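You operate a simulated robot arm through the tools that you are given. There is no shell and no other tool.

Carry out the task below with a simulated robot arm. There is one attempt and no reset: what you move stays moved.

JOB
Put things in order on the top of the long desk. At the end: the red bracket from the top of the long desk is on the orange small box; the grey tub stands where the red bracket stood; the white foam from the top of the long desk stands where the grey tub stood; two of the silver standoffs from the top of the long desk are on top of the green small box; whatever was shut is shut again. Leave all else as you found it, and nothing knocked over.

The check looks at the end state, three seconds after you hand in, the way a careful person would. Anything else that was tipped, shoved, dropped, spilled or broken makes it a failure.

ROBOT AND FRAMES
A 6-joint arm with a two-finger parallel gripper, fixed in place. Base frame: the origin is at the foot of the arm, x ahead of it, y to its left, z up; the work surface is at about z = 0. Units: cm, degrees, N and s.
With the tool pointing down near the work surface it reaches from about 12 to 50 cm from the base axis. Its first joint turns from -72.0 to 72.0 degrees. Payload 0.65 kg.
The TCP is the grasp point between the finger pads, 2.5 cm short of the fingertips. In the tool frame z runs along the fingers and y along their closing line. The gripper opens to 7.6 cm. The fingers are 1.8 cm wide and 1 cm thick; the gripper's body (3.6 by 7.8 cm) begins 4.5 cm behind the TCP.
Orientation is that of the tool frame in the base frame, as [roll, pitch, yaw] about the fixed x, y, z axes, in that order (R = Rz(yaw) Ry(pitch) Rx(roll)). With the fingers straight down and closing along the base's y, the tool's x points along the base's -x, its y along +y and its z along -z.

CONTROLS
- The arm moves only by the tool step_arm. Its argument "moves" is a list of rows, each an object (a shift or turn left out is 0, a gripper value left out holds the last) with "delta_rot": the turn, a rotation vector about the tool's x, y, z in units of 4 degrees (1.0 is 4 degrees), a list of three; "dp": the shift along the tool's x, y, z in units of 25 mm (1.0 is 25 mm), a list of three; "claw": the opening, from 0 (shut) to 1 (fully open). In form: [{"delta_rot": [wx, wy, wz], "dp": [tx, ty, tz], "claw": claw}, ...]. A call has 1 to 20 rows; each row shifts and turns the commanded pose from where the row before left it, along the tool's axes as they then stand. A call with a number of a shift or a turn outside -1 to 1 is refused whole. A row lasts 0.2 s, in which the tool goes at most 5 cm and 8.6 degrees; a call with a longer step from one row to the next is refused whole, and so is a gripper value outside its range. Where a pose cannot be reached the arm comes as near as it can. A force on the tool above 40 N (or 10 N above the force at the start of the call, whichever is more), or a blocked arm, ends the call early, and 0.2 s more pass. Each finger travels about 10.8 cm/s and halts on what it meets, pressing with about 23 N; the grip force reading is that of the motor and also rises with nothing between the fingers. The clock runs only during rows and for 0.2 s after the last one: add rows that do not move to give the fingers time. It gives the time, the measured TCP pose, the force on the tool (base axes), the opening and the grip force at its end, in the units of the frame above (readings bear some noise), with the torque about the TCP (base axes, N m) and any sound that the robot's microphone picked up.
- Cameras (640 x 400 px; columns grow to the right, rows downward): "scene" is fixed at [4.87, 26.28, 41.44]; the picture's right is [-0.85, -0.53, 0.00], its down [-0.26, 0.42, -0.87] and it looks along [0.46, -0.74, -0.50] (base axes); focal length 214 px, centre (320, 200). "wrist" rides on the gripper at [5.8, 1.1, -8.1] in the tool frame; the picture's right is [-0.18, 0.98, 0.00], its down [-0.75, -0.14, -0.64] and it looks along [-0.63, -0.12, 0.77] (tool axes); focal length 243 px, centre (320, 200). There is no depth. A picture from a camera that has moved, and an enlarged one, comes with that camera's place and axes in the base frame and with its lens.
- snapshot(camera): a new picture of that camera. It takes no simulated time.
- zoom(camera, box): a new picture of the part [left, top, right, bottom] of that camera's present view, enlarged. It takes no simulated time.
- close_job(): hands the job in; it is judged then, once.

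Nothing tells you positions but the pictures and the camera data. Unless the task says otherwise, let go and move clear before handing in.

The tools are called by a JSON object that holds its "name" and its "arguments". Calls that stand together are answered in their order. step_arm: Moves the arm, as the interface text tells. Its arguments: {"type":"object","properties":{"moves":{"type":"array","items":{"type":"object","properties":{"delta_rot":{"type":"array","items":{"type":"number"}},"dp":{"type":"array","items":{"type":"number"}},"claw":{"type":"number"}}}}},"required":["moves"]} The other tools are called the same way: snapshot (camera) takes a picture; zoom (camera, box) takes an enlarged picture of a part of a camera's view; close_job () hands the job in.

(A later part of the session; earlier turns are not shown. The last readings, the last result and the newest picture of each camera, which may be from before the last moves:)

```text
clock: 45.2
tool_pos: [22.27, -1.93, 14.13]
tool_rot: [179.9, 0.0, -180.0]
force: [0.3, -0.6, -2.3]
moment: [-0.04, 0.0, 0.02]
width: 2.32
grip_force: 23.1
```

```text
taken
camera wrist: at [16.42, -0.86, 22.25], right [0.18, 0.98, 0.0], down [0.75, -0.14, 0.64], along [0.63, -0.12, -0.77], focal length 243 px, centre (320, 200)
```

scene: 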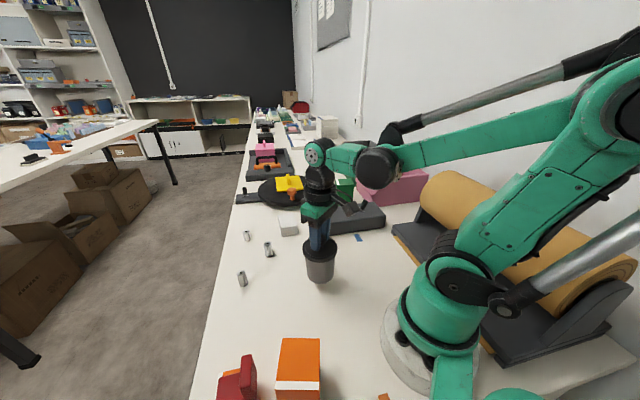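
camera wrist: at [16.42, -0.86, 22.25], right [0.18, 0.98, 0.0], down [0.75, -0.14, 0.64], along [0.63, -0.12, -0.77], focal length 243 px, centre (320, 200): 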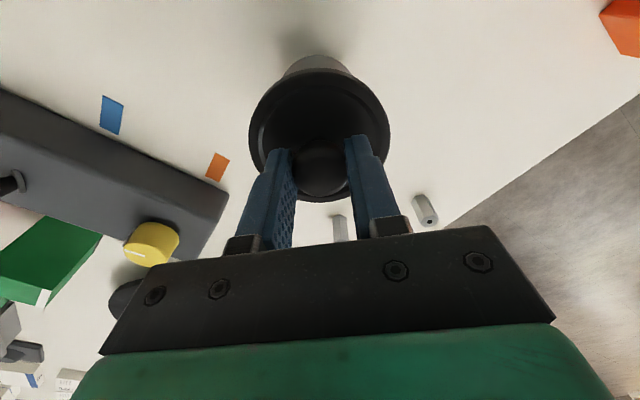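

Still steady. Carrying the rest of the way to above (28.75, 13.26), then lowering most of the height.

{"name": "step_arm", "arguments": {"moves": [{"dp": [-0.1, 0.234, 0]}, {"dp": [-0.201, 0.468, 0]}, {"dp": [-0.201, 0.468, 0]}, {"dp": [-0.201, 0.468, 0]}, {"dp": [-0.201, 0.468, 0]}, {"dp": [-0.201, 0.468, 0]}, {"dp": [-0.201, 0.468, 0]}, {"dp": [-0.201, 0.468, 0]}, {"dp": [-0.201, 0.468, 0]}, {"dp": [-0.201, 0.468, 0]}, {"dp": [-0.201, 0.468, 0]}, {"dp": [-0.201, 0.468, 0]}, {"dp": [-0.201, 0.468, 0]}, {"dp": [-0.1, 0.234, 0]}, {"dp": [0, 0, 0]}, {"dp": [0, 0, 0.3]}, {"dp": [0, 0, 0.4]}, {"dp": [0, 0, 0.3]}, {"dp": [0, 0, 0]}]}}

{"name": "snapshot", "arguments": {"camera": "wrist"}}

{"name": "zoom", "arguments": {"camera": "scene", "box": [180, 200, 340, 400]}}

```text
clock: 49.2
tool_pos: [28.79, 13.35, 11.76]
tool_rot: [-180.0, -0.1, 180.0]
force: [0.1, 1.0, -1.8]
moment: [0.02, 0.0, -0.01]
width: 2.36
grip_force: 23.5
```

```text
taken
camera wrist: at [22.96, 14.36, 19.76], right [0.19, 0.98, 0.0], down [0.75, -0.14, 0.64], along [0.63, -0.12, -0.77], focal length 243 px, centre (320, 200)
```

wrist: 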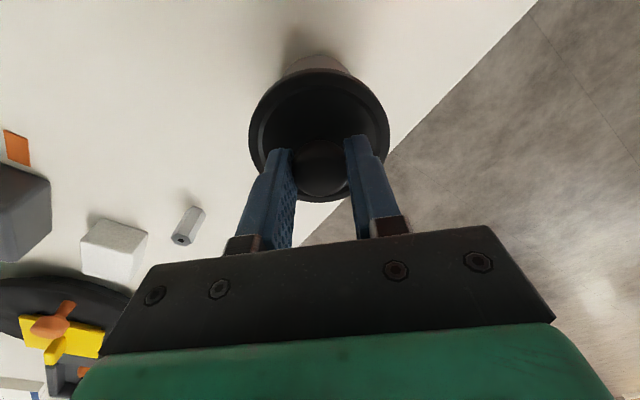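

```text
2.00 times, centred on (260, 300) of scene
camera zoom: at [4.88, 26.28, 41.44], right [-0.85, -0.53, 0.0], down [-0.26, 0.42, -0.87], along [0.46, -0.74, -0.5], focal length 429 px, centre (440, 0)
```

zoom: 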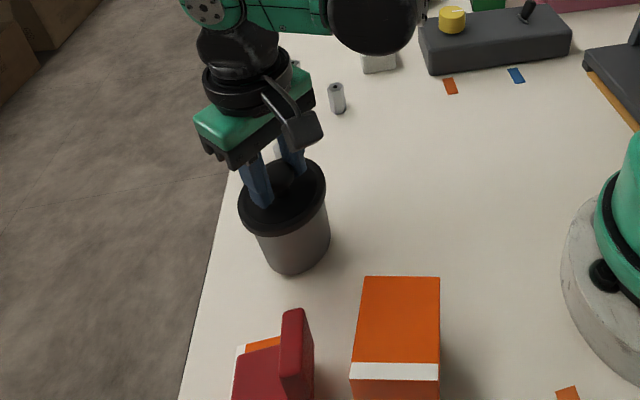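

The tub is over the target spot, about 6 mm above the desk. Lowering in small steps until contact.

{"name": "step_arm", "arguments": {"moves": [{"dp": [0, 0, 0.08]}, {"dp": [0, 0, 0.08]}, {"dp": [0, 0, 0.04]}, {"dp": [0, 0, 0]}]}}

```text
clock: 50.2
tool_pos: [28.9, 13.3, 11.11]
tool_rot: [-179.9, 0.0, 180.0]
force: [0.2, -3.3, 9.1]
moment: [-0.04, 0.02, -0.05]
width: 2.34
grip_force: 23.1
```

Contact at z≈11.1 with 9 N. Easing off slightly, then opening.

{"name": "step_arm", "arguments": {"moves": [{"dp": [0, 0, -0.015]}, {"dp": [0, 0, 0]}]}}

```text
clock: 50.8
tool_pos: [28.89, 13.28, 11.09]
tool_rot: [-179.9, 0.0, 179.9]
force: [0.0, -0.4, -0.9]
moment: [-0.01, -0.03, 0.01]
width: 2.31
grip_force: 22.8
```

{"name": "step_arm", "arguments": {"moves": [{"claw": 0.32}, {"claw": 0.38}, {"claw": 0.46}, {"claw": 0.55}, {"claw": 0.6}, {"claw": 0.6}, {"dp": [0, 0, -0.2]}, {"dp": [0, 0, -0.5]}, {"dp": [0, 0, -0.7]}, {"dp": [0, 0, -0.8]}, {"dp": [0, 0, -0.8]}, {"dp": [0, 0, -0.8]}, {"dp": [0, 0, 0]}]}}

{"name": "snapshot", "arguments": {"camera": "wrist"}}

{"name": "snapshot", "arguments": {"camera": "scene"}}

```text
clock: 53.6
tool_pos: [28.81, 13.23, 20.74]
tool_rot: [-179.9, 0.0, 179.9]
force: [0.3, 0.6, -0.5]
moment: [-0.02, -0.02, -0.04]
width: 4.56
grip_force: 0.0
```

```text
taken
camera wrist: at [22.87, 14.31, 28.85], right [0.19, 0.98, 0.0], down [0.75, -0.14, 0.64], along [0.63, -0.12, -0.77], focal length 243 px, centre (320, 200)
```

wrist: 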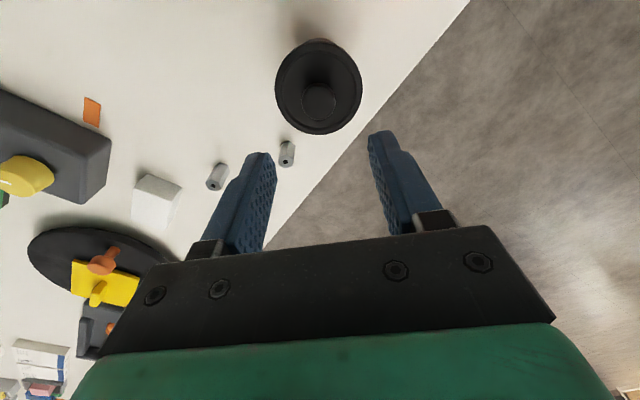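

```text
taken
```

scene: 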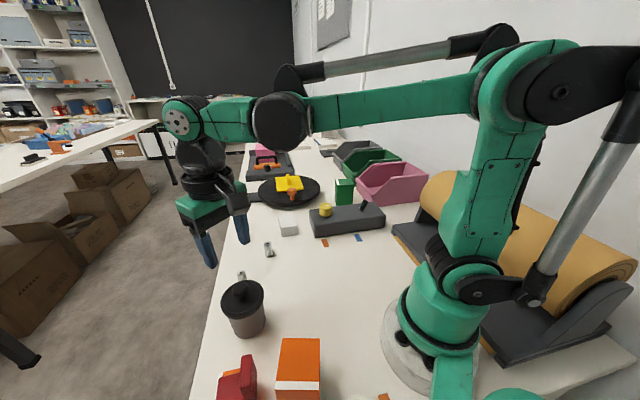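

The tub stands where the bracket stood, lid on. Next I'll move over toward the white foam for a close look.

{"name": "step_arm", "arguments": {"moves": [{"dp": [-0.24, -0.807, 0]}, {"dp": [-0.24, -0.807, 0]}, {"dp": [-0.24, -0.807, 0]}, {"dp": [-0.24, -0.807, 0]}, {"dp": [-0.24, -0.807, 0]}, {"dp": [-0.24, -0.807, 0]}, {"dp": [-0.24, -0.807, 0]}, {"dp": [-0.24, -0.807, 0]}, {"dp": [-0.24, -0.807, 0]}, {"dp": [-0.24, -0.807, 0]}, {"dp": [-0.24, -0.807, 0]}, {"dp": [-0.24, -0.807, 0]}, {"dp": [0, 0, 0]}]}}

{"name": "snapshot", "arguments": {"camera": "wrist"}}

{"name": "zoom", "arguments": {"camera": "wrist", "box": [220, 30, 380, 150]}}

```text
clock: 56.4
tool_pos: [36.03, -10.85, 20.46]
tool_rot: [180.0, -0.1, 179.9]
force: [1.0, -0.3, -0.5]
moment: [-0.01, 0.01, 0.01]
width: 4.55
grip_force: 0.2
```

```text
taken
camera wrist: at [30.13, -9.79, 28.54], right [0.18, 0.98, 0.0], down [0.75, -0.14, 0.64], along [0.63, -0.12, -0.77], focal length 243 px, centre (320, 200)
```

wrist: 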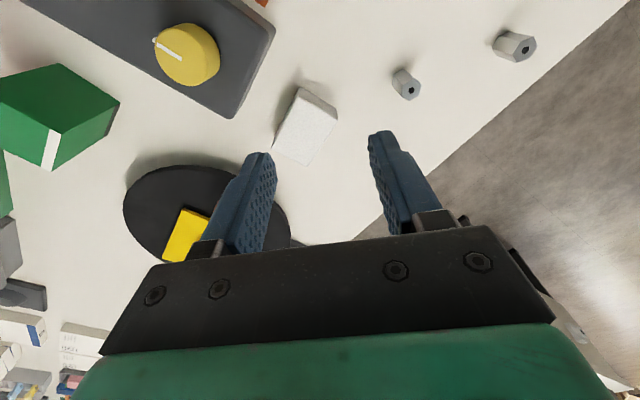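

```text
3.33 times, centred on (300, 90) of wrist
camera zoom: at [30.13, -9.79, 28.54], right [0.18, 0.98, 0.0], down [0.75, -0.14, 0.64], along [0.63, -0.12, -0.77], focal length 809 px, centre (387, 567)
```

zoom: 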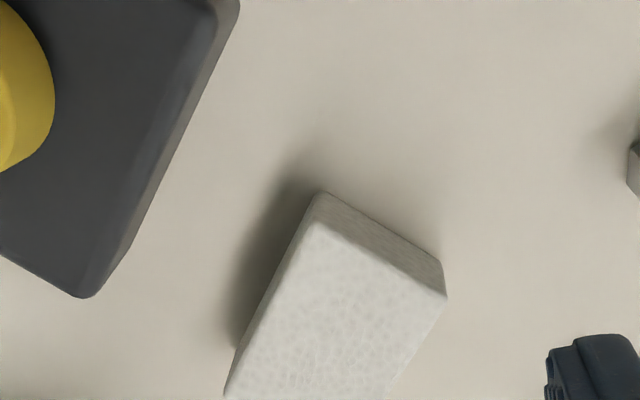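

The foam block is about 6.7 x 4.75 x 3 cm, centred near (41.4, -13.7) with its long axis at about -41°. I'll turn the gripper to close across its width and hover over it.

{"name": "step_arm", "arguments": {"moves": [{"delta_rot": [0, 0, 1], "claw": 1.0}, {"delta_rot": [0, 0, 1]}, {"delta_rot": [0, 0, 1]}, {"delta_rot": [0, 0, 1]}, {"delta_rot": [0, 0, 1]}, {"delta_rot": [0, 0, 1]}, {"delta_rot": [0, 0, 1]}, {"delta_rot": [0, 0, 1]}, {"delta_rot": [0, 0, 1]}, {"delta_rot": [0, 0, 1]}, {"delta_rot": [0, 0, 0.25]}, {"dp": [-0.48, 0.117, 0.6]}, {"dp": [-0.48, 0.117, 0.6]}, {"dp": [-0.48, 0.117, 0.6]}, {"dp": [-0.48, 0.117, 0.6]}, {"dp": [-0.48, 0.117, 0.6]}, {"dp": [0, 0, 0]}]}}

{"name": "snapshot", "arguments": {"camera": "wrist"}}

{"name": "zoom", "arguments": {"camera": "wrist", "box": [200, 0, 440, 180]}}

```text
clock: 60.0
tool_pos: [41.54, -13.81, 13.18]
tool_rot: [180.0, 0.0, 139.0]
force: [0.4, -0.1, 0.1]
moment: [0.01, 0.01, 0.03]
width: 7.61
grip_force: 0.0
```

```text
taken
camera wrist: at [37.82, -9.18, 21.34], right [0.78, 0.62, 0.0], down [0.47, -0.6, 0.64], along [0.4, -0.5, -0.77], focal length 243 px, centre (320, 200)
```

wrist: 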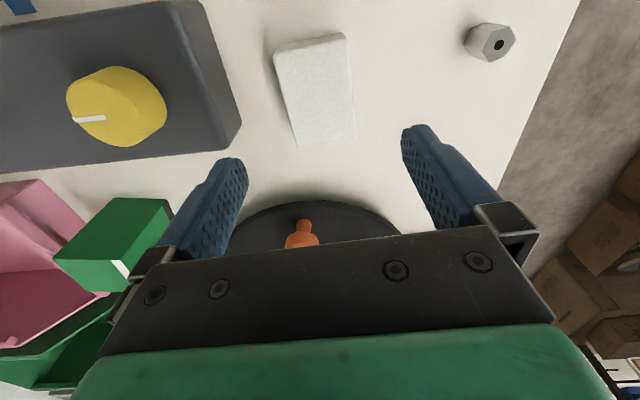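

```text
2.22 times, centred on (320, 90) of wrist
camera zoom: at [37.82, -9.18, 21.34], right [0.78, 0.62, 0.0], down [0.47, -0.6, 0.64], along [0.4, -0.5, -0.77], focal length 539 px, centre (320, 444)
```

zoom: 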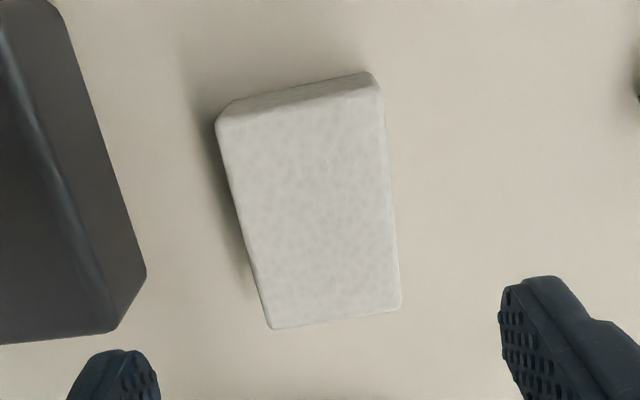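

The foam centre (41.45, -13.8) is right under the TCP and aligned. Descending and gripping it.

{"name": "step_arm", "arguments": {"moves": [{"dp": [0, 0, 0.5]}, {"dp": [0, 0, 0.7]}, {"dp": [0, 0, 0.7]}, {"dp": [0, 0, 0.7]}, {"dp": [0, 0, 0.6]}, {"dp": [0, 0, 0.5]}, {"dp": [0, 0, 0.3]}, {"dp": [0, 0, 0.12]}, {"dp": [0, 0, 0]}, {"claw": 0.75}, {"claw": 0.65}, {"claw": 0.58}, {"claw": 0.5}, {"claw": 0.5}, {"claw": 0.5}]}}

{"name": "snapshot", "arguments": {"camera": "wrist"}}

{"name": "zoom", "arguments": {"camera": "scene", "box": [220, 160, 400, 280]}}

```text
clock: 63.2
tool_pos: [41.28, -13.83, 2.79]
tool_rot: [180.0, -0.1, 138.9]
force: [0.1, -0.1, 0.9]
moment: [-0.01, 0.0, 0.01]
width: 4.89
grip_force: 23.1
```

```text
taken
camera wrist: at [37.75, -9.16, 10.97], right [0.78, 0.62, 0.0], down [0.47, -0.6, 0.64], along [0.4, -0.5, -0.77], focal length 243 px, centre (320, 200)
```

wrist: 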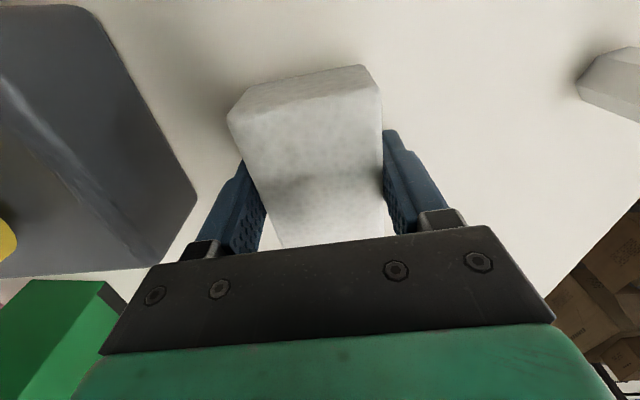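

```text
3.33 times, centred on (310, 220) of scene
camera zoom: at [4.87, 26.28, 41.44], right [-0.85, -0.53, 0.0], down [-0.26, 0.42, -0.87], along [0.46, -0.74, -0.5], focal length 715 px, centre (353, 133)
```

zoom: 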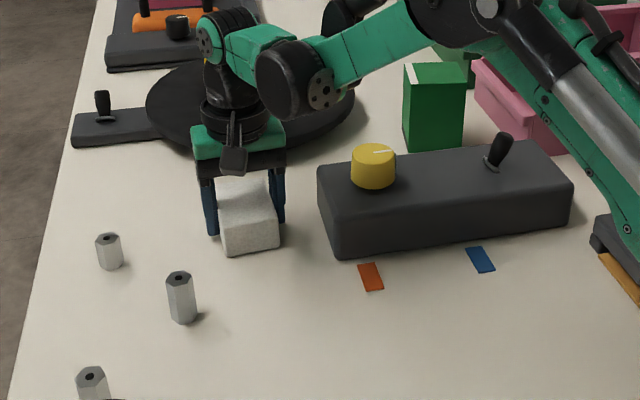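

Foam held at 4.89 cm. Lifting it high and carrying it to the tub's old place at (15.9, -16.6).

{"name": "step_arm", "arguments": {"moves": [{"dp": [0, 0, -0.2]}, {"dp": [0, 0, -0.5]}, {"dp": [0, 0, -0.8]}, {"dp": [0, 0, -0.8]}, {"dp": [0, 0, -0.8]}, {"dp": [0, 0, -0.8]}, {"dp": [0, 0, -0.8]}, {"dp": [0, 0, -0.5]}, {"dp": [0, 0, -0.1]}, {"dp": [0, 0, 0]}]}}

{"name": "step_arm", "arguments": {"moves": [{"dp": [0.3, -0.325, 0]}, {"dp": [0.605, -0.657, 0]}, {"dp": [0.605, -0.657, 0]}, {"dp": [0.605, -0.657, 0]}, {"dp": [0.605, -0.657, 0]}, {"dp": [0.605, -0.657, 0]}, {"dp": [0.605, -0.657, 0]}, {"dp": [0.605, -0.657, 0]}, {"dp": [0.605, -0.657, 0]}, {"dp": [0.605, -0.657, 0]}, {"dp": [0.605, -0.657, 0]}, {"dp": [0.605, -0.657, 0]}, {"dp": [0, 0, 0]}, {"dp": [0, 0, 0]}]}}

{"name": "snapshot", "arguments": {"camera": "wrist"}}

{"name": "snapshot", "arguments": {"camera": "scene"}}

```text
clock: 65.4
tool_pos: [41.41, -13.65, 15.98]
tool_rot: [-180.0, -0.1, 138.8]
force: [-0.1, 1.5, 0.5]
moment: [0.01, -0.01, -0.01]
width: 4.91
grip_force: 23.1
```

```text
clock: 68.4
tool_pos: [16.01, -16.8, 16.24]
tool_rot: [-179.9, 0.0, 138.9]
force: [-0.1, -0.8, -0.1]
moment: [0.01, 0.0, 0.02]
width: 4.91
grip_force: 22.8
```

```text
taken
camera wrist: at [12.31, -12.14, 24.24], right [0.78, 0.62, 0.0], down [0.47, -0.6, 0.64], along [0.4, -0.5, -0.77], focal length 243 px, centre (320, 200)
```

wrist: 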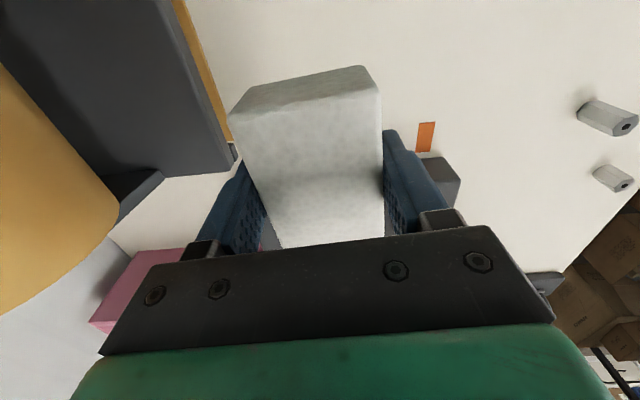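

```text
taken
```

scene: 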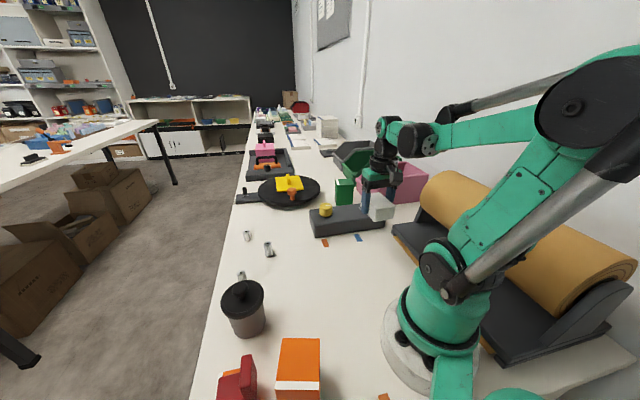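

The foam is over the tub's old spot. Lowering it.

{"name": "step_arm", "arguments": {"moves": [{"dp": [0.06, 0.05, 0.3]}, {"dp": [0, 0, 0.7]}, {"dp": [0, 0, 0.8]}, {"dp": [0, 0, 0.8]}, {"dp": [0, 0, 0.8]}, {"dp": [0, 0, 0.7]}, {"dp": [0, 0, 0.5]}, {"dp": [0, 0, 0.4]}, {"dp": [0, 0, 0.12]}, {"dp": [0, 0, 0]}, {"dp": [0, 0, 0]}]}}

{"name": "snapshot", "arguments": {"camera": "scene"}}

```text
clock: 70.8
tool_pos: [15.85, -16.38, 3.39]
tool_rot: [-180.0, -0.1, 138.9]
force: [0.0, -0.1, 0.1]
moment: [0.01, 0.03, -0.01]
width: 4.9
grip_force: 22.9
```

```text
taken
```

scene: 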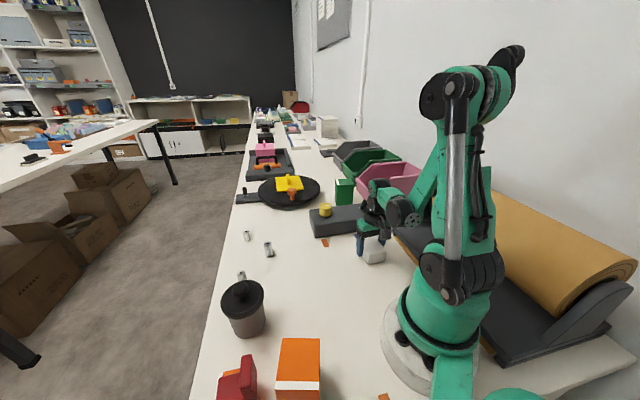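

{"name": "step_arm", "arguments": {"moves": [{"dp": [0, 0, 0.12]}, {"dp": [0, 0, 0.06]}, {"dp": [0, 0, 0.03]}, {"dp": [0, 0, 0]}]}}

```text
clock: 71.8
tool_pos: [15.92, -16.54, 2.83]
tool_rot: [-180.0, 0.0, 138.9]
force: [0.0, 0.3, 0.5]
moment: [0.0, -0.01, -0.01]
width: 4.88
grip_force: 23.0
```

The foam is essentially on the desk. Opening and rising.

{"name": "step_arm", "arguments": {"moves": [{"claw": 0.64}, {"claw": 0.7}, {"claw": 0.8}, {"claw": 0.9}, {"claw": 0.9}, {"dp": [0, 0, -0.3]}, {"dp": [0, 0, -0.6]}, {"dp": [0, 0, -0.8]}, {"dp": [0, 0, -0.8]}, {"dp": [0, 0, -0.8]}, {"dp": [0, 0, -0.8]}, {"dp": [0, 0, -0.8]}, {"dp": [0, 0, -0.8]}, {"dp": [0, 0, 0]}]}}

{"name": "snapshot", "arguments": {"camera": "wrist"}}

{"name": "zoom", "arguments": {"camera": "wrist", "box": [200, 0, 440, 180]}}

{"name": "zoom", "arguments": {"camera": "scene", "box": [220, 160, 440, 290]}}

```text
clock: 74.8
tool_pos: [15.95, -16.38, 16.89]
tool_rot: [-180.0, 0.0, 138.9]
force: [-0.7, 0.1, 1.1]
moment: [0.02, -0.01, -0.01]
width: 6.85
grip_force: 0.0
```

```text
taken
camera wrist: at [12.21, -11.91, 25.17], right [0.78, 0.62, 0.0], down [0.47, -0.6, 0.64], along [0.4, -0.5, -0.77], focal length 243 px, centre (320, 200)
```

wrist: 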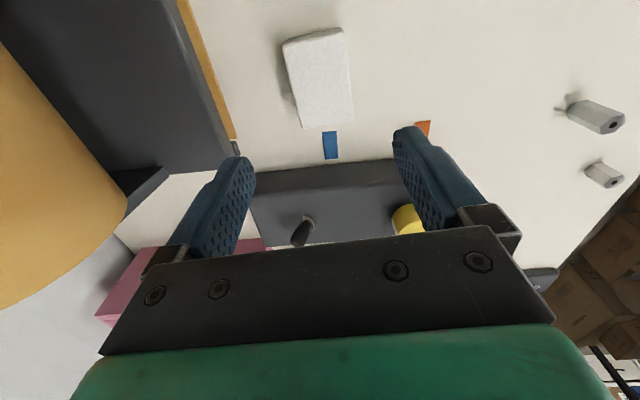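

```text
2.22 times, centred on (320, 90) of wrist
camera zoom: at [12.21, -11.91, 25.17], right [0.78, 0.62, 0.0], down [0.47, -0.6, 0.64], along [0.4, -0.5, -0.77], focal length 539 px, centre (320, 444)
```

zoom: 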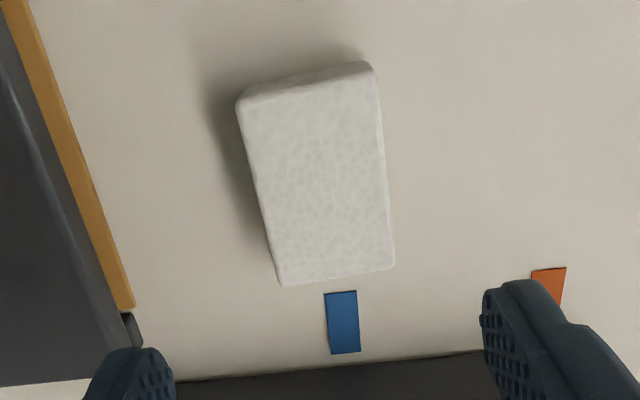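

```text
2.91 times, centred on (330, 225) of scene
camera zoom: at [4.87, 26.28, 41.44], right [-0.85, -0.53, 0.0], down [-0.26, 0.42, -0.87], along [0.46, -0.74, -0.5], focal length 624 px, centre (291, 127)
```

zoom: 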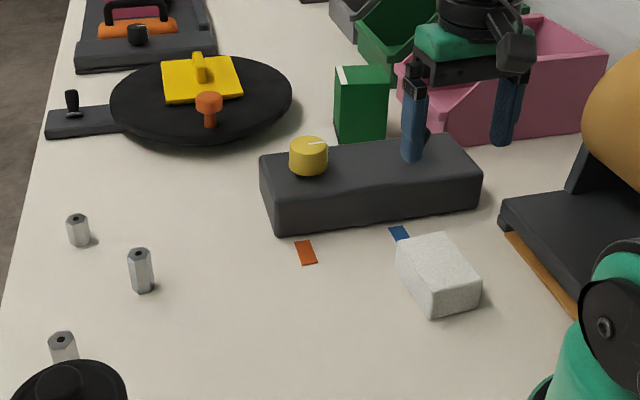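

The foam stands where the tub stood. Next I'll move to get a close view of the green box behind the control panel.

{"name": "step_arm", "arguments": {"moves": [{"dp": [0, 0, -0.8]}, {"dp": [0, 0, -0.8]}, {"dp": [-0.63, -0.027, -0.2]}, {"dp": [-0.63, -0.027, -0.2]}, {"dp": [-0.63, -0.027, -0.2]}, {"dp": [-0.63, -0.027, -0.2]}, {"dp": [-0.63, -0.027, -0.2]}, {"dp": [-0.63, -0.027, -0.2]}, {"dp": [-0.63, -0.027, -0.2]}, {"dp": [0, 0, 0]}]}}

{"name": "snapshot", "arguments": {"camera": "wrist"}}

{"name": "snapshot", "arguments": {"camera": "scene"}}

```text
clock: 77.0
tool_pos: [23.92, -24.03, 24.6]
tool_rot: [180.0, 0.0, 138.9]
force: [-0.4, -0.1, 0.3]
moment: [0.0, 0.01, -0.01]
width: 6.83
grip_force: 0.0
```

```text
taken
camera wrist: at [20.26, -19.44, 32.74], right [0.78, 0.62, 0.0], down [0.47, -0.6, 0.64], along [0.4, -0.5, -0.77], focal length 243 px, centre (320, 200)
```

wrist: 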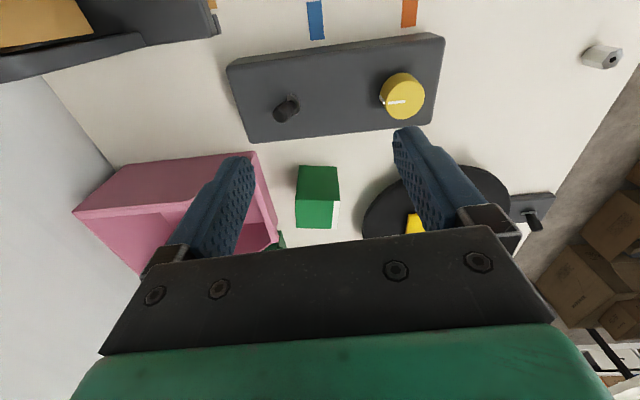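

```text
taken
```

scene: 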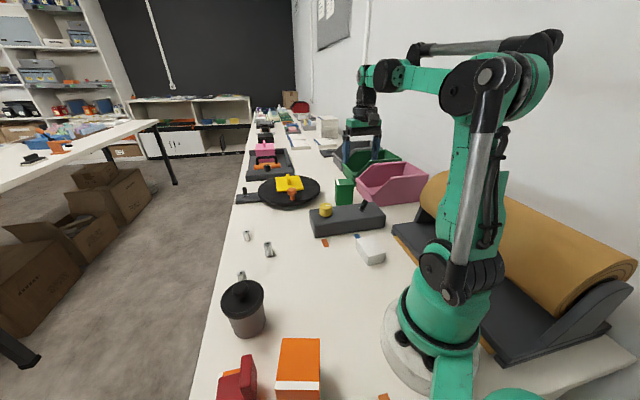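

{"name": "zoom", "arguments": {"camera": "wrist", "box": [260, 140, 380, 250]}}

{"name": "zoom", "arguments": {"camera": "scene", "box": [310, 160, 400, 240]}}

```text
3.64 times, centred on (320, 195) of wrist
camera zoom: at [20.26, -19.44, 32.74], right [0.78, 0.62, 0.0], down [0.47, -0.6, 0.64], along [0.4, -0.5, -0.77], focal length 882 px, centre (320, 218)
```

zoom: 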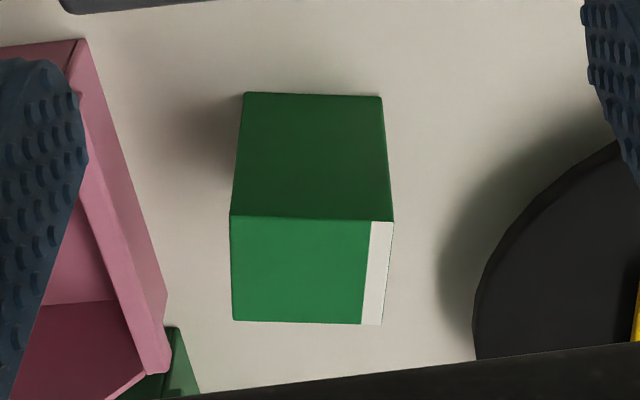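

```text
5.00 times, centred on (355, 200) of scene
camera zoom: at [4.88, 26.28, 41.44], right [-0.85, -0.53, 0.0], down [-0.26, 0.42, -0.87], along [0.46, -0.74, -0.5], focal length 1072 px, centre (145, 200)
```

zoom: 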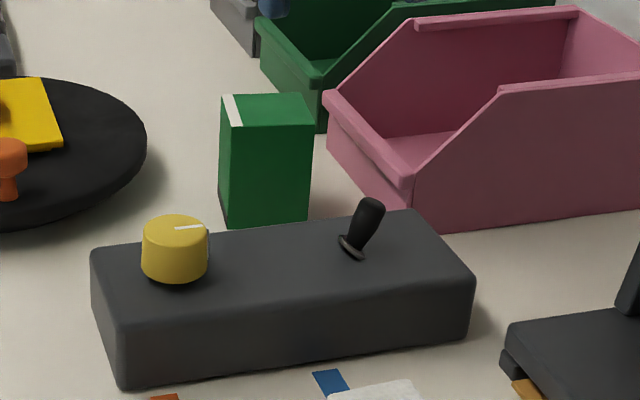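

The green box measures about 5.9 x 5.5 x 8.4 cm, centred near (34.4, -37.8), close in size to the larger orange box. I want another look at both orange boxes to be sure which one is meant.

{"name": "zoom", "arguments": {"camera": "scene", "box": [190, 320, 350, 400]}}

{"name": "zoom", "arguments": {"camera": "scene", "box": [225, 90, 345, 215]}}

{"name": "zoom", "arguments": {"camera": "scene", "box": [0, 80, 180, 200]}}

{"name": "zoom", "arguments": {"camera": "scene", "box": [340, 330, 640, 400]}}

```text
4.00 times, centred on (270, 360) of scene
camera zoom: at [4.88, 26.28, 41.44], right [-0.85, -0.53, 0.0], down [-0.26, 0.42, -0.87], along [0.46, -0.74, -0.5], focal length 858 px, centre (520, -440)
```

zoom: 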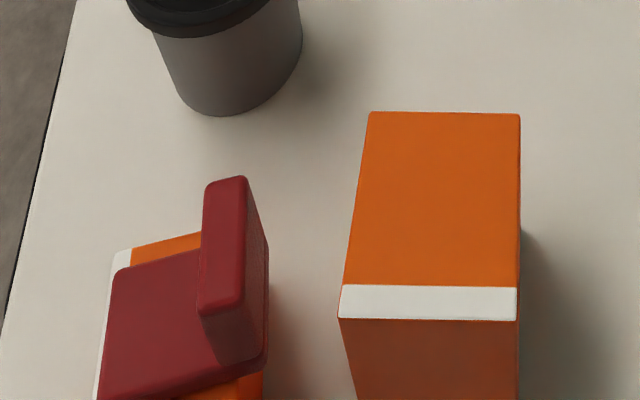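

```text
3.20 times, centred on (285, 152) of scene
camera zoom: at [4.88, 26.28, 41.44], right [-0.85, -0.53, 0.0], down [-0.26, 0.42, -0.87], along [0.46, -0.74, -0.5], focal length 686 px, centre (432, 352)
```

zoom: 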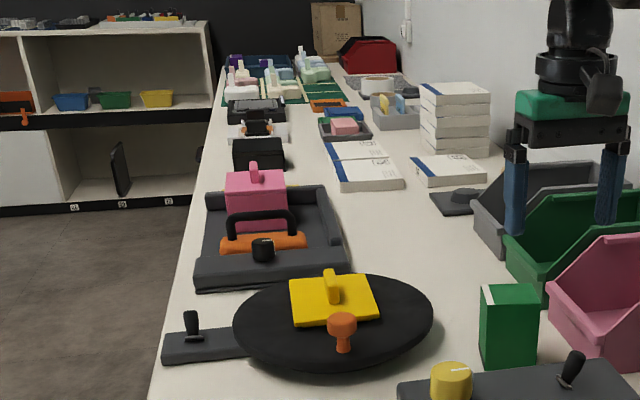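

```text
3.33 times, centred on (90, 140) of scene
camera zoom: at [4.88, 26.28, 41.44], right [-0.85, -0.53, 0.0], down [-0.26, 0.42, -0.87], along [0.46, -0.74, -0.5], focal length 715 px, centre (1087, 400)
```

zoom: 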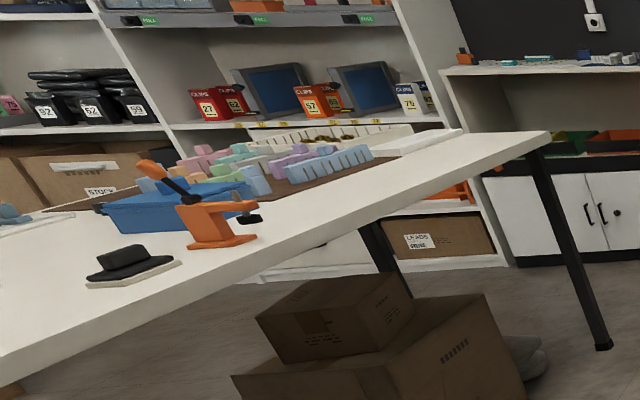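

```text
2.13 times, centred on (490, 365) of scene
camera zoom: at [4.88, 26.28, 41.44], right [-0.85, -0.53, 0.0], down [-0.26, 0.42, -0.87], along [0.46, -0.74, -0.5], focal length 458 px, centre (-43, -152)
```

zoom: 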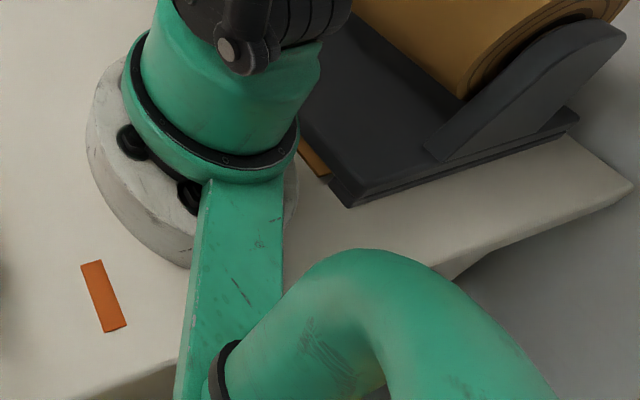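

The smaller orange box, now under the bracket, is the natural "small" one, so it stays. Next I'll test with empty fingers whether the arm reaches over the green box top, staying well above it.

{"name": "step_arm", "arguments": {"moves": [{"dp": [-0.724, -0.147, 0.2]}, {"dp": [-0.724, -0.147, 0.2]}, {"dp": [-0.724, -0.147, 0.2]}, {"dp": [-0.724, -0.147, 0.2]}, {"dp": [-0.724, -0.147, 0.2]}, {"dp": [-0.724, -0.147, 0.2]}, {"dp": [-0.724, -0.147, 0.2]}, {"dp": [-0.724, -0.147, 0.2]}, {"dp": [-0.724, -0.147, 0.2]}, {"dp": [0, 0, 0]}, {"dp": [0, 0, 0]}]}}

{"name": "snapshot", "arguments": {"camera": "wrist"}}

{"name": "snapshot", "arguments": {"camera": "scene"}}

```text
clock: 79.4
tool_pos: [31.43, -34.27, 19.73]
tool_rot: [-180.0, 0.0, 138.9]
force: [0.4, -0.7, 0.3]
moment: [0.03, 0.01, -0.01]
width: 6.83
grip_force: 0.1
out of reach, approached as far as the arm can: row 7, 8, 9
```

```text
taken
camera wrist: at [27.81, -29.61, 27.8], right [0.78, 0.62, 0.0], down [0.47, -0.6, 0.64], along [0.4, -0.5, -0.77], focal length 243 px, centre (320, 200)
```

wrist: 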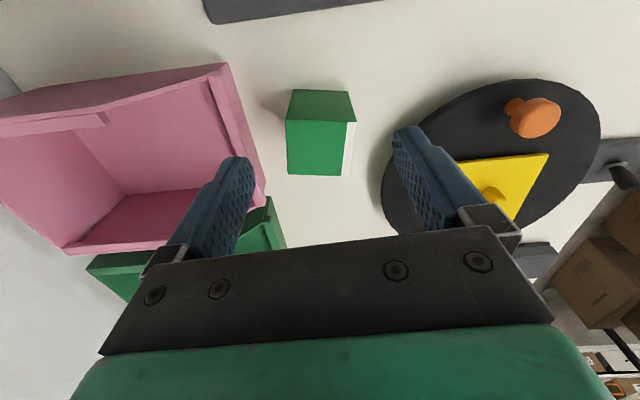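

```text
taken
```

scene: 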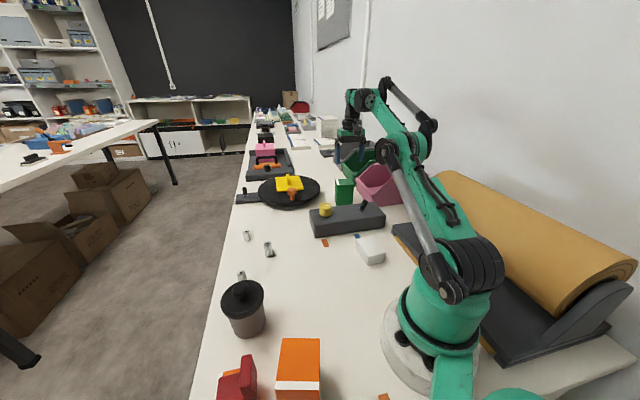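

With the tool straight down the arm stops at radius 46.5 cm at this height, and the box is at about 51. Tilting the fingers outward should extend the reach, so I'll test a 24° tilt here in free air.

{"name": "step_arm", "arguments": {"moves": [{"delta_rot": [0, -1, 0]}, {"delta_rot": [0, -1, 0]}, {"delta_rot": [0, -1, 0]}, {"delta_rot": [0, -1, 0]}, {"delta_rot": [0, -1, 0]}, {"delta_rot": [0, -1, 0]}, {"dp": [0, 0, 0]}, {"dp": [0, 0, 0]}]}}

{"name": "snapshot", "arguments": {"camera": "wrist"}}

{"name": "snapshot", "arguments": {"camera": "scene"}}

```text
clock: 81.2
tool_pos: [31.54, -34.21, 19.66]
tool_rot: [180.0, 24.1, 138.9]
force: [-0.7, 0.0, 0.0]
moment: [-0.01, -0.01, -0.02]
width: 6.83
grip_force: 0.1
```

```text
taken
camera wrist: at [25.67, -27.75, 24.75], right [0.77, 0.63, 0.07], down [0.23, -0.39, 0.89], along [0.59, -0.67, -0.44], focal length 243 px, centre (320, 200)
```

wrist: 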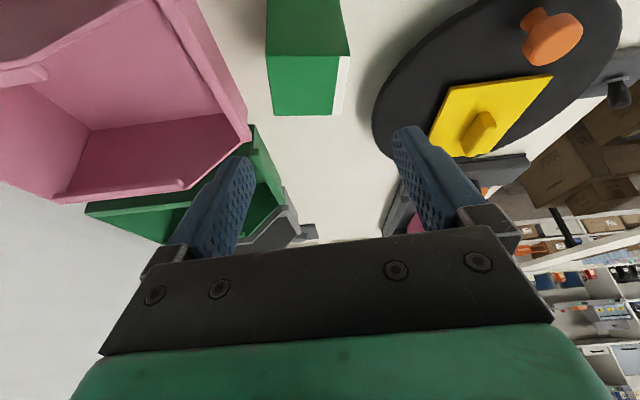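

```text
taken
```

scene: 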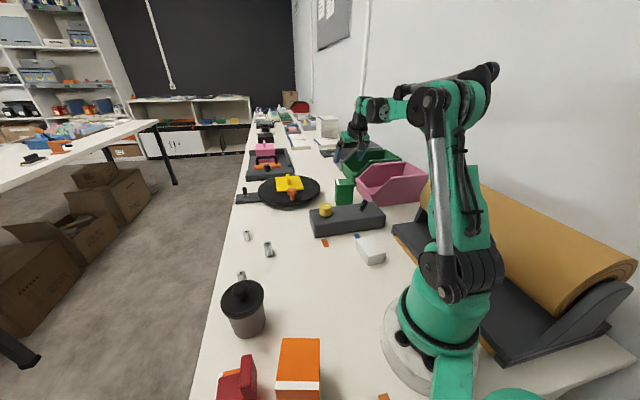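

The tilt works (pitch 24°). Now I'll test the reach out to (33.7, -39.4) at z≈16, still clear above the box.

{"name": "step_arm", "arguments": {"moves": [{"dp": [-0.273, -0.198, 0.385]}, {"dp": [-0.273, -0.198, 0.385]}, {"dp": [-0.273, -0.198, 0.385]}, {"dp": [-0.273, -0.198, 0.385]}, {"dp": [-0.273, -0.198, 0.385]}, {"dp": [0, 0, 0]}, {"dp": [0, 0, 0]}]}}

{"name": "snapshot", "arguments": {"camera": "wrist"}}

{"name": "zoom", "arguments": {"camera": "scene", "box": [290, 80, 430, 230]}}

```text
clock: 82.8
tool_pos: [33.55, -39.35, 16.85]
tool_rot: [180.0, 24.0, 139.0]
force: [0.4, 0.6, -0.7]
moment: [0.02, 0.02, 0.03]
width: 6.84
grip_force: 0.0
```

```text
taken
camera wrist: at [27.89, -32.9, 21.85], right [0.77, 0.63, 0.07], down [0.23, -0.39, 0.89], along [0.59, -0.67, -0.44], focal length 243 px, centre (320, 200)
```

wrist: 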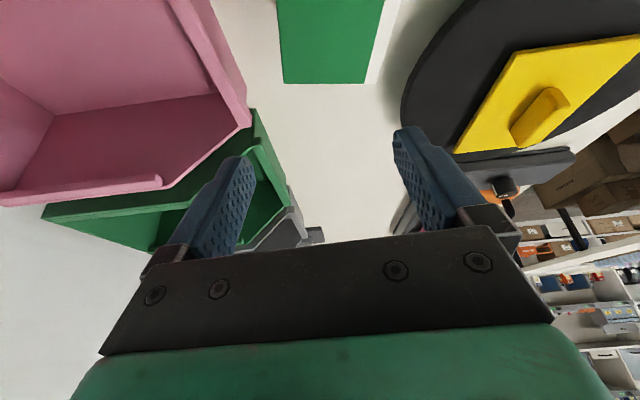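

```text
2.67 times, centred on (360, 155) of scene
camera zoom: at [4.87, 26.28, 41.44], right [-0.85, -0.53, 0.0], down [-0.26, 0.42, -0.87], along [0.46, -0.74, -0.5], focal length 572 px, centre (213, 320)
```

zoom: 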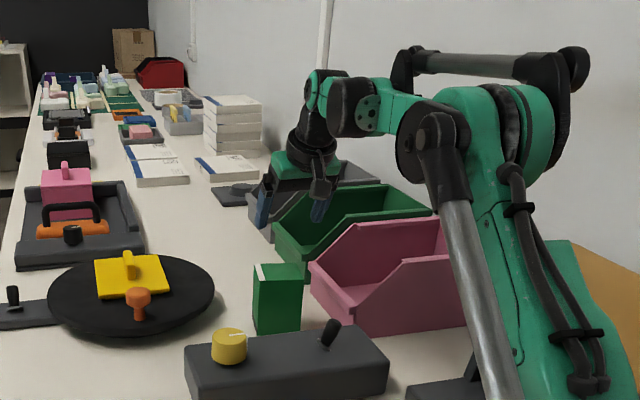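

The tilted pose reaches (33.6, -39.4), so I can place the standoffs by gripping them with this same tilt. I'll back out and go look at the standoffs.

{"name": "step_arm", "arguments": {"moves": [{"dp": [0, 0, -0.6]}, {"dp": [0, 0, -0.7]}, {"dp": [0, 0, -0.7]}, {"dp": [0.598, 0.733, -0.223]}, {"dp": [0.598, 0.733, -0.223]}, {"dp": [0.598, 0.733, -0.223]}, {"dp": [0.598, 0.733, -0.223]}, {"dp": [0.598, 0.733, -0.223]}, {"dp": [0.598, 0.733, -0.223]}, {"dp": [0.598, 0.733, -0.223]}, {"dp": [0.598, 0.733, -0.223]}, {"dp": [0.598, 0.733, -0.223]}, {"dp": [0.598, 0.733, -0.223]}, {"dp": [0.598, 0.733, -0.223]}, {"dp": [0.598, 0.733, -0.223]}, {"dp": [0.598, 0.733, -0.223]}, {"dp": [0.598, 0.733, -0.223]}, {"dp": [0, 0, 0]}]}}

{"name": "step_arm", "arguments": {"moves": [{"delta_rot": [-0.4067, 0, -0.9135]}, {"delta_rot": [-0.4067, 0, -0.9135]}, {"delta_rot": [-0.4067, 0, -0.9135]}, {"delta_rot": [-0.4067, 0, -0.9135]}, {"delta_rot": [-0.4067, 0, -0.9135]}, {"delta_rot": [-0.4067, 0, -0.9135]}, {"delta_rot": [-0.4067, 0, -0.9135]}, {"delta_rot": [-0.4067, 0, -0.9135]}, {"delta_rot": [-0.4067, 0, -0.9135]}, {"dp": [0, 0, 0]}]}}

{"name": "snapshot", "arguments": {"camera": "wrist"}}

{"name": "snapshot", "arguments": {"camera": "scene"}}

```text
clock: 86.6
tool_pos: [32.27, -4.14, 19.94]
tool_rot: [-180.0, 24.0, 138.9]
force: [0.3, -0.7, -0.1]
moment: [0.0, 0.0, 0.01]
width: 6.81
grip_force: 0.1
```

```text
clock: 88.8
tool_pos: [32.22, -4.11, 19.96]
tool_rot: [-179.9, 24.0, 174.9]
force: [-0.5, -0.1, 0.2]
moment: [0.0, 0.01, -0.01]
width: 6.84
grip_force: 0.1
```

```text
taken
camera wrist: at [23.69, -2.37, 25.0], right [0.25, 0.96, 0.08], down [0.41, -0.18, 0.89], along [0.88, -0.2, -0.44], focal length 243 px, centre (320, 200)
```

wrist: 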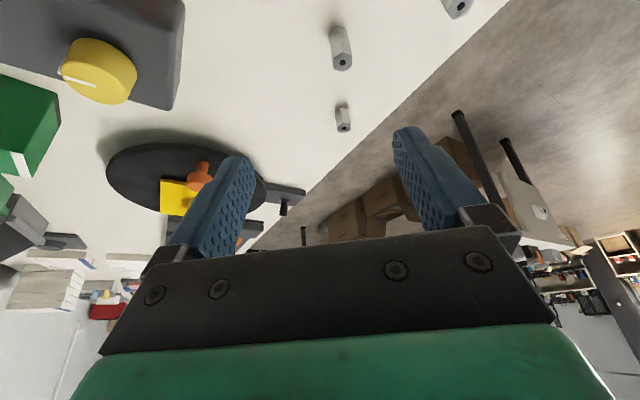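

```text
taken
```

scene: 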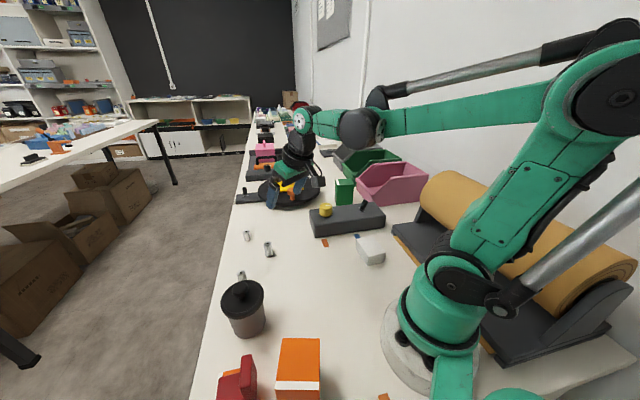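

{"name": "zoom", "arguments": {"camera": "wrist", "box": [300, 10, 380, 140]}}

{"name": "zoom", "arguments": {"camera": "scene", "box": [225, 220, 295, 290]}}

```text
3.08 times, centred on (340, 75) of wrist
camera zoom: at [23.69, -2.37, 25.0], right [0.25, 0.96, 0.08], down [0.41, -0.18, 0.89], along [0.88, -0.2, -0.44], focal length 746 px, centre (258, 585)
```

zoom: 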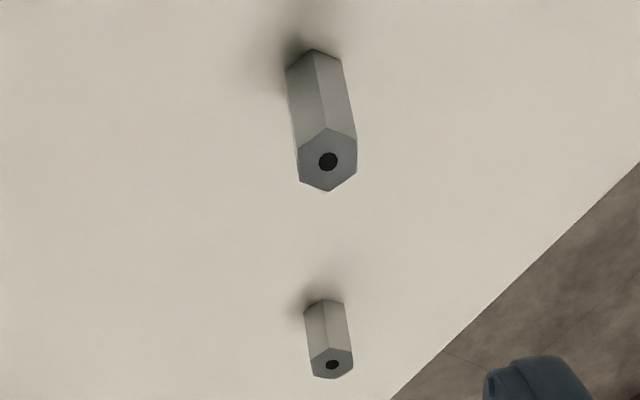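

```text
5.71 times, centred on (260, 255) of scene
camera zoom: at [4.87, 26.28, 41.44], right [-0.85, -0.53, 0.0], down [-0.26, 0.42, -0.87], along [0.46, -0.74, -0.5], focal length 1226 px, centre (663, -114)
```

zoom: 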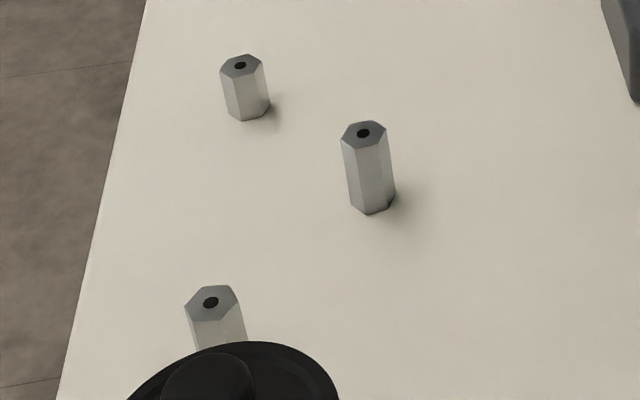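

S2 stands at about (38.3, -2.4), 4.2 cm tall, with flats facing roughly 75°. I'll align the tilted gripper with those flats and go to a pre-grasp 8 cm back along the tool axis.

{"name": "step_arm", "arguments": {"moves": [{"delta_rot": [0.3355, 0, 0.7537], "claw": 0.6}, {"delta_rot": [0.3355, 0, 0.7537]}, {"delta_rot": [0.3355, 0, 0.7537]}, {"dp": [0.1245, 0.218, 0.645]}, {"dp": [0.1245, 0.218, 0.645]}, {"dp": [0.1245, 0.218, 0.645]}, {"dp": [0.1245, 0.218, 0.645]}, {"dp": [0.1245, 0.218, 0.645]}, {"dp": [0.1245, 0.218, 0.645]}, {"dp": [0, 0, 0]}, {"dp": [0, 0, 0]}]}}

{"name": "snapshot", "arguments": {"camera": "wrist"}}

{"name": "zoom", "arguments": {"camera": "wrist", "box": [240, 60, 420, 200]}}

{"name": "zoom", "arguments": {"camera": "scene", "box": [210, 170, 350, 290]}}

```text
clock: 91.2
tool_pos: [35.19, -1.53, 10.33]
tool_rot: [180.0, 24.1, 165.0]
force: [-0.3, -0.4, 0.5]
moment: [0.02, 0.02, -0.03]
width: 4.57
grip_force: 0.0
```

```text
taken
camera wrist: at [27.18, 1.72, 15.29], right [0.42, 0.91, 0.08], down [0.38, -0.25, 0.89], along [0.83, -0.34, -0.44], focal length 243 px, centre (320, 200)
```

wrist: 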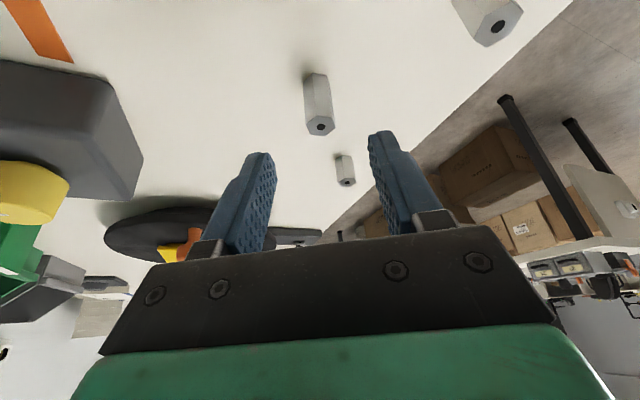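

```text
2.86 times, centred on (330, 130) of wrist
camera zoom: at [27.18, 1.72, 15.29], right [0.42, 0.91, 0.08], down [0.38, -0.25, 0.89], along [0.83, -0.34, -0.44], focal length 693 px, centre (291, 400)
```

zoom: 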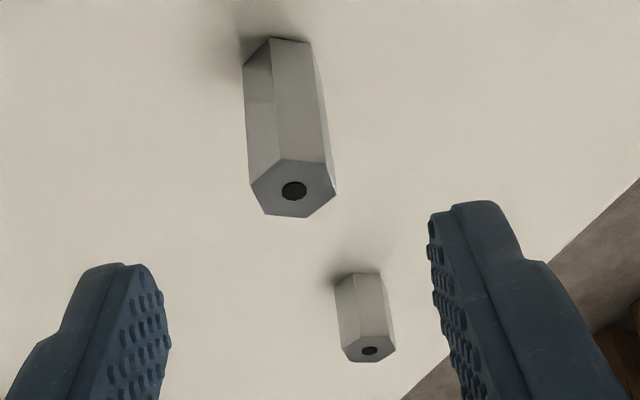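

```text
3.33 times, centred on (280, 230) of scene
camera zoom: at [4.87, 26.28, 41.44], right [-0.85, -0.53, 0.0], down [-0.26, 0.42, -0.87], along [0.46, -0.74, -0.5], focal length 715 px, centre (453, 100)
```

zoom: 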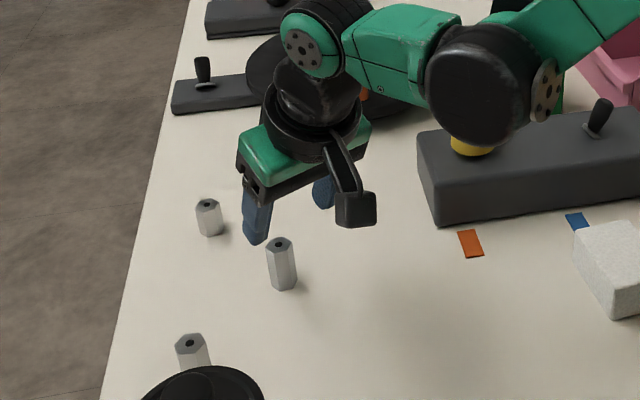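

Projecting the hex corners shows the flats face about 84°, so I'll turn back 9°, centre on the standoff at (38.33, -2.40) and advance along the tool axis.

{"name": "step_arm", "arguments": {"moves": [{"delta_rot": [-0.305, 0, -0.685], "dp": [0, -0.1, 0]}, {"delta_rot": [-0.305, 0, -0.685], "dp": [0, -0.1, 0]}, {"delta_rot": [-0.305, 0, -0.685]}, {"dp": [0, 0, 0.5]}, {"dp": [0, 0, 0.6]}, {"dp": [0, 0, 0.6]}, {"dp": [0, 0, 0.5]}, {"dp": [0, 0, 0.4]}, {"dp": [0, 0, 0.3]}, {"dp": [0, 0, 0.2]}, {"dp": [0, 0, 0]}, {"dp": [0, 0, 0]}]}}

{"name": "snapshot", "arguments": {"camera": "wrist"}}

{"name": "zoom", "arguments": {"camera": "scene", "box": [210, 170, 350, 290]}}

```text
clock: 93.8
tool_pos: [38.17, -2.26, 3.33]
tool_rot: [-180.0, 24.0, 174.0]
force: [0.4, 0.2, -0.3]
moment: [0.01, -0.01, 0.0]
width: 4.54
grip_force: 0.1
```

```text
taken
camera wrist: at [29.74, -0.33, 8.35], right [0.27, 0.96, 0.08], down [0.41, -0.19, 0.89], along [0.87, -0.21, -0.44], focal length 243 px, centre (320, 200)
```

wrist: 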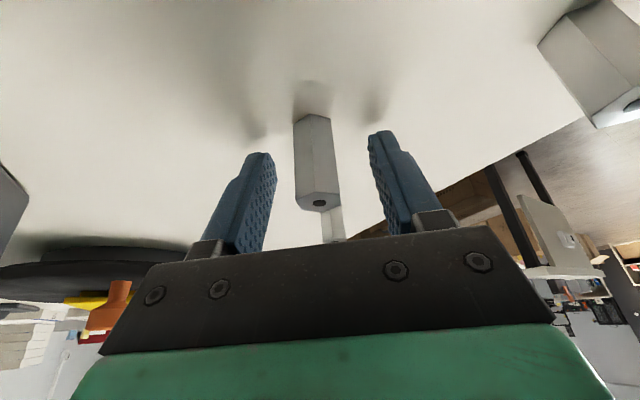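

```text
3.33 times, centred on (280, 230) of scene
camera zoom: at [4.87, 26.28, 41.44], right [-0.85, -0.53, 0.0], down [-0.26, 0.42, -0.87], along [0.46, -0.74, -0.5], focal length 715 px, centre (453, 100)
```

zoom: 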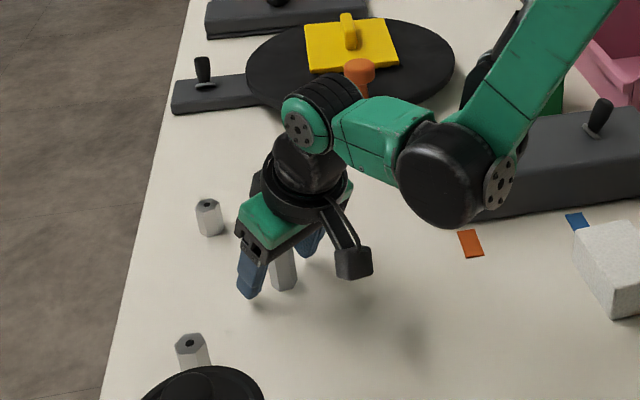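

The fingers straddle the standoff. Advancing 2.5 mm more and closing.

{"name": "step_arm", "arguments": {"moves": [{"dp": [0, -0.02, 0.09]}, {"dp": [0, 0, 0]}, {"claw": 0.45}, {"claw": 0.35}, {"claw": 0.27}, {"claw": 0.2}, {"claw": 0.15}, {"claw": 0.15}, {"claw": 0.15}]}}

{"name": "snapshot", "arguments": {"camera": "wrist"}}

```text
clock: 95.8
tool_pos: [38.41, -2.45, 3.13]
tool_rot: [-180.0, 24.1, 173.9]
force: [0.2, 0.5, 0.2]
moment: [-0.03, -0.01, -0.02]
width: 1.72
grip_force: 22.9
```

```text
taken
camera wrist: at [29.86, -0.47, 8.14], right [0.27, 0.96, 0.08], down [0.41, -0.19, 0.89], along [0.87, -0.21, -0.44], focal length 243 px, centre (320, 200)
```

wrist: 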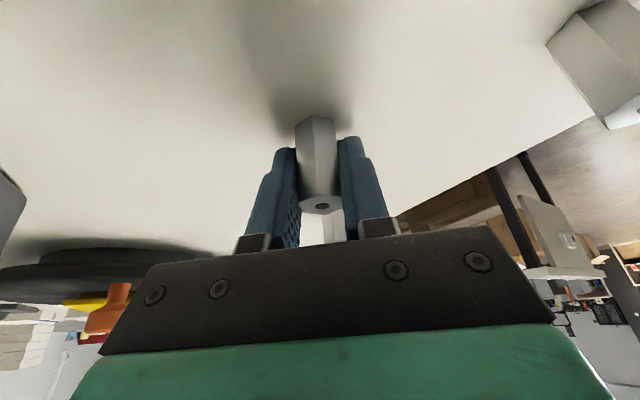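

Standoff gripped on its flats at 1.72 cm. Lifting it straight up.

{"name": "step_arm", "arguments": {"moves": [{"dp": [-0.06, 0, -0.14]}, {"dp": [-0.2, 0, -0.449]}, {"dp": [-0.26, 0, -0.584]}, {"dp": [-0.26, 0, -0.584]}, {"dp": [-0.26, 0, -0.584]}, {"dp": [-0.26, 0, -0.584]}, {"dp": [-0.26, 0, -0.584]}, {"dp": [-0.26, 0, -0.584]}, {"dp": [-0.26, 0, -0.584]}, {"dp": [-0.26, 0, -0.584]}, {"dp": [-0.26, 0, -0.584]}, {"dp": [0, 0, 0]}]}}

{"name": "snapshot", "arguments": {"camera": "wrist"}}

```text
clock: 98.4
tool_pos: [38.34, -2.54, 19.12]
tool_rot: [180.0, 24.0, 174.0]
force: [0.1, 0.2, -1.0]
moment: [0.01, -0.05, -0.03]
width: 1.71
grip_force: 22.5
```

```text
taken
camera wrist: at [29.89, -0.56, 24.11], right [0.27, 0.96, 0.08], down [0.41, -0.19, 0.89], along [0.87, -0.21, -0.44], focal length 243 px, centre (320, 200)
```

wrist: 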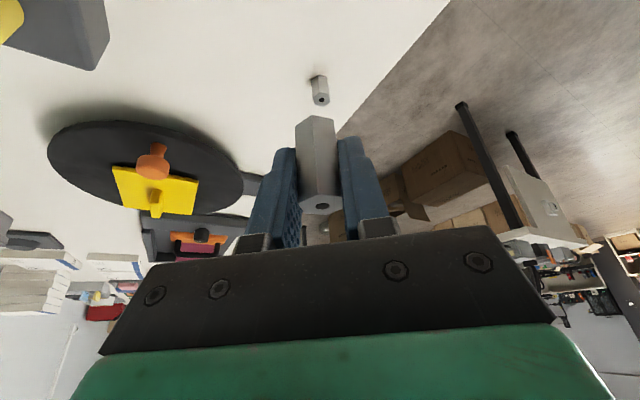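

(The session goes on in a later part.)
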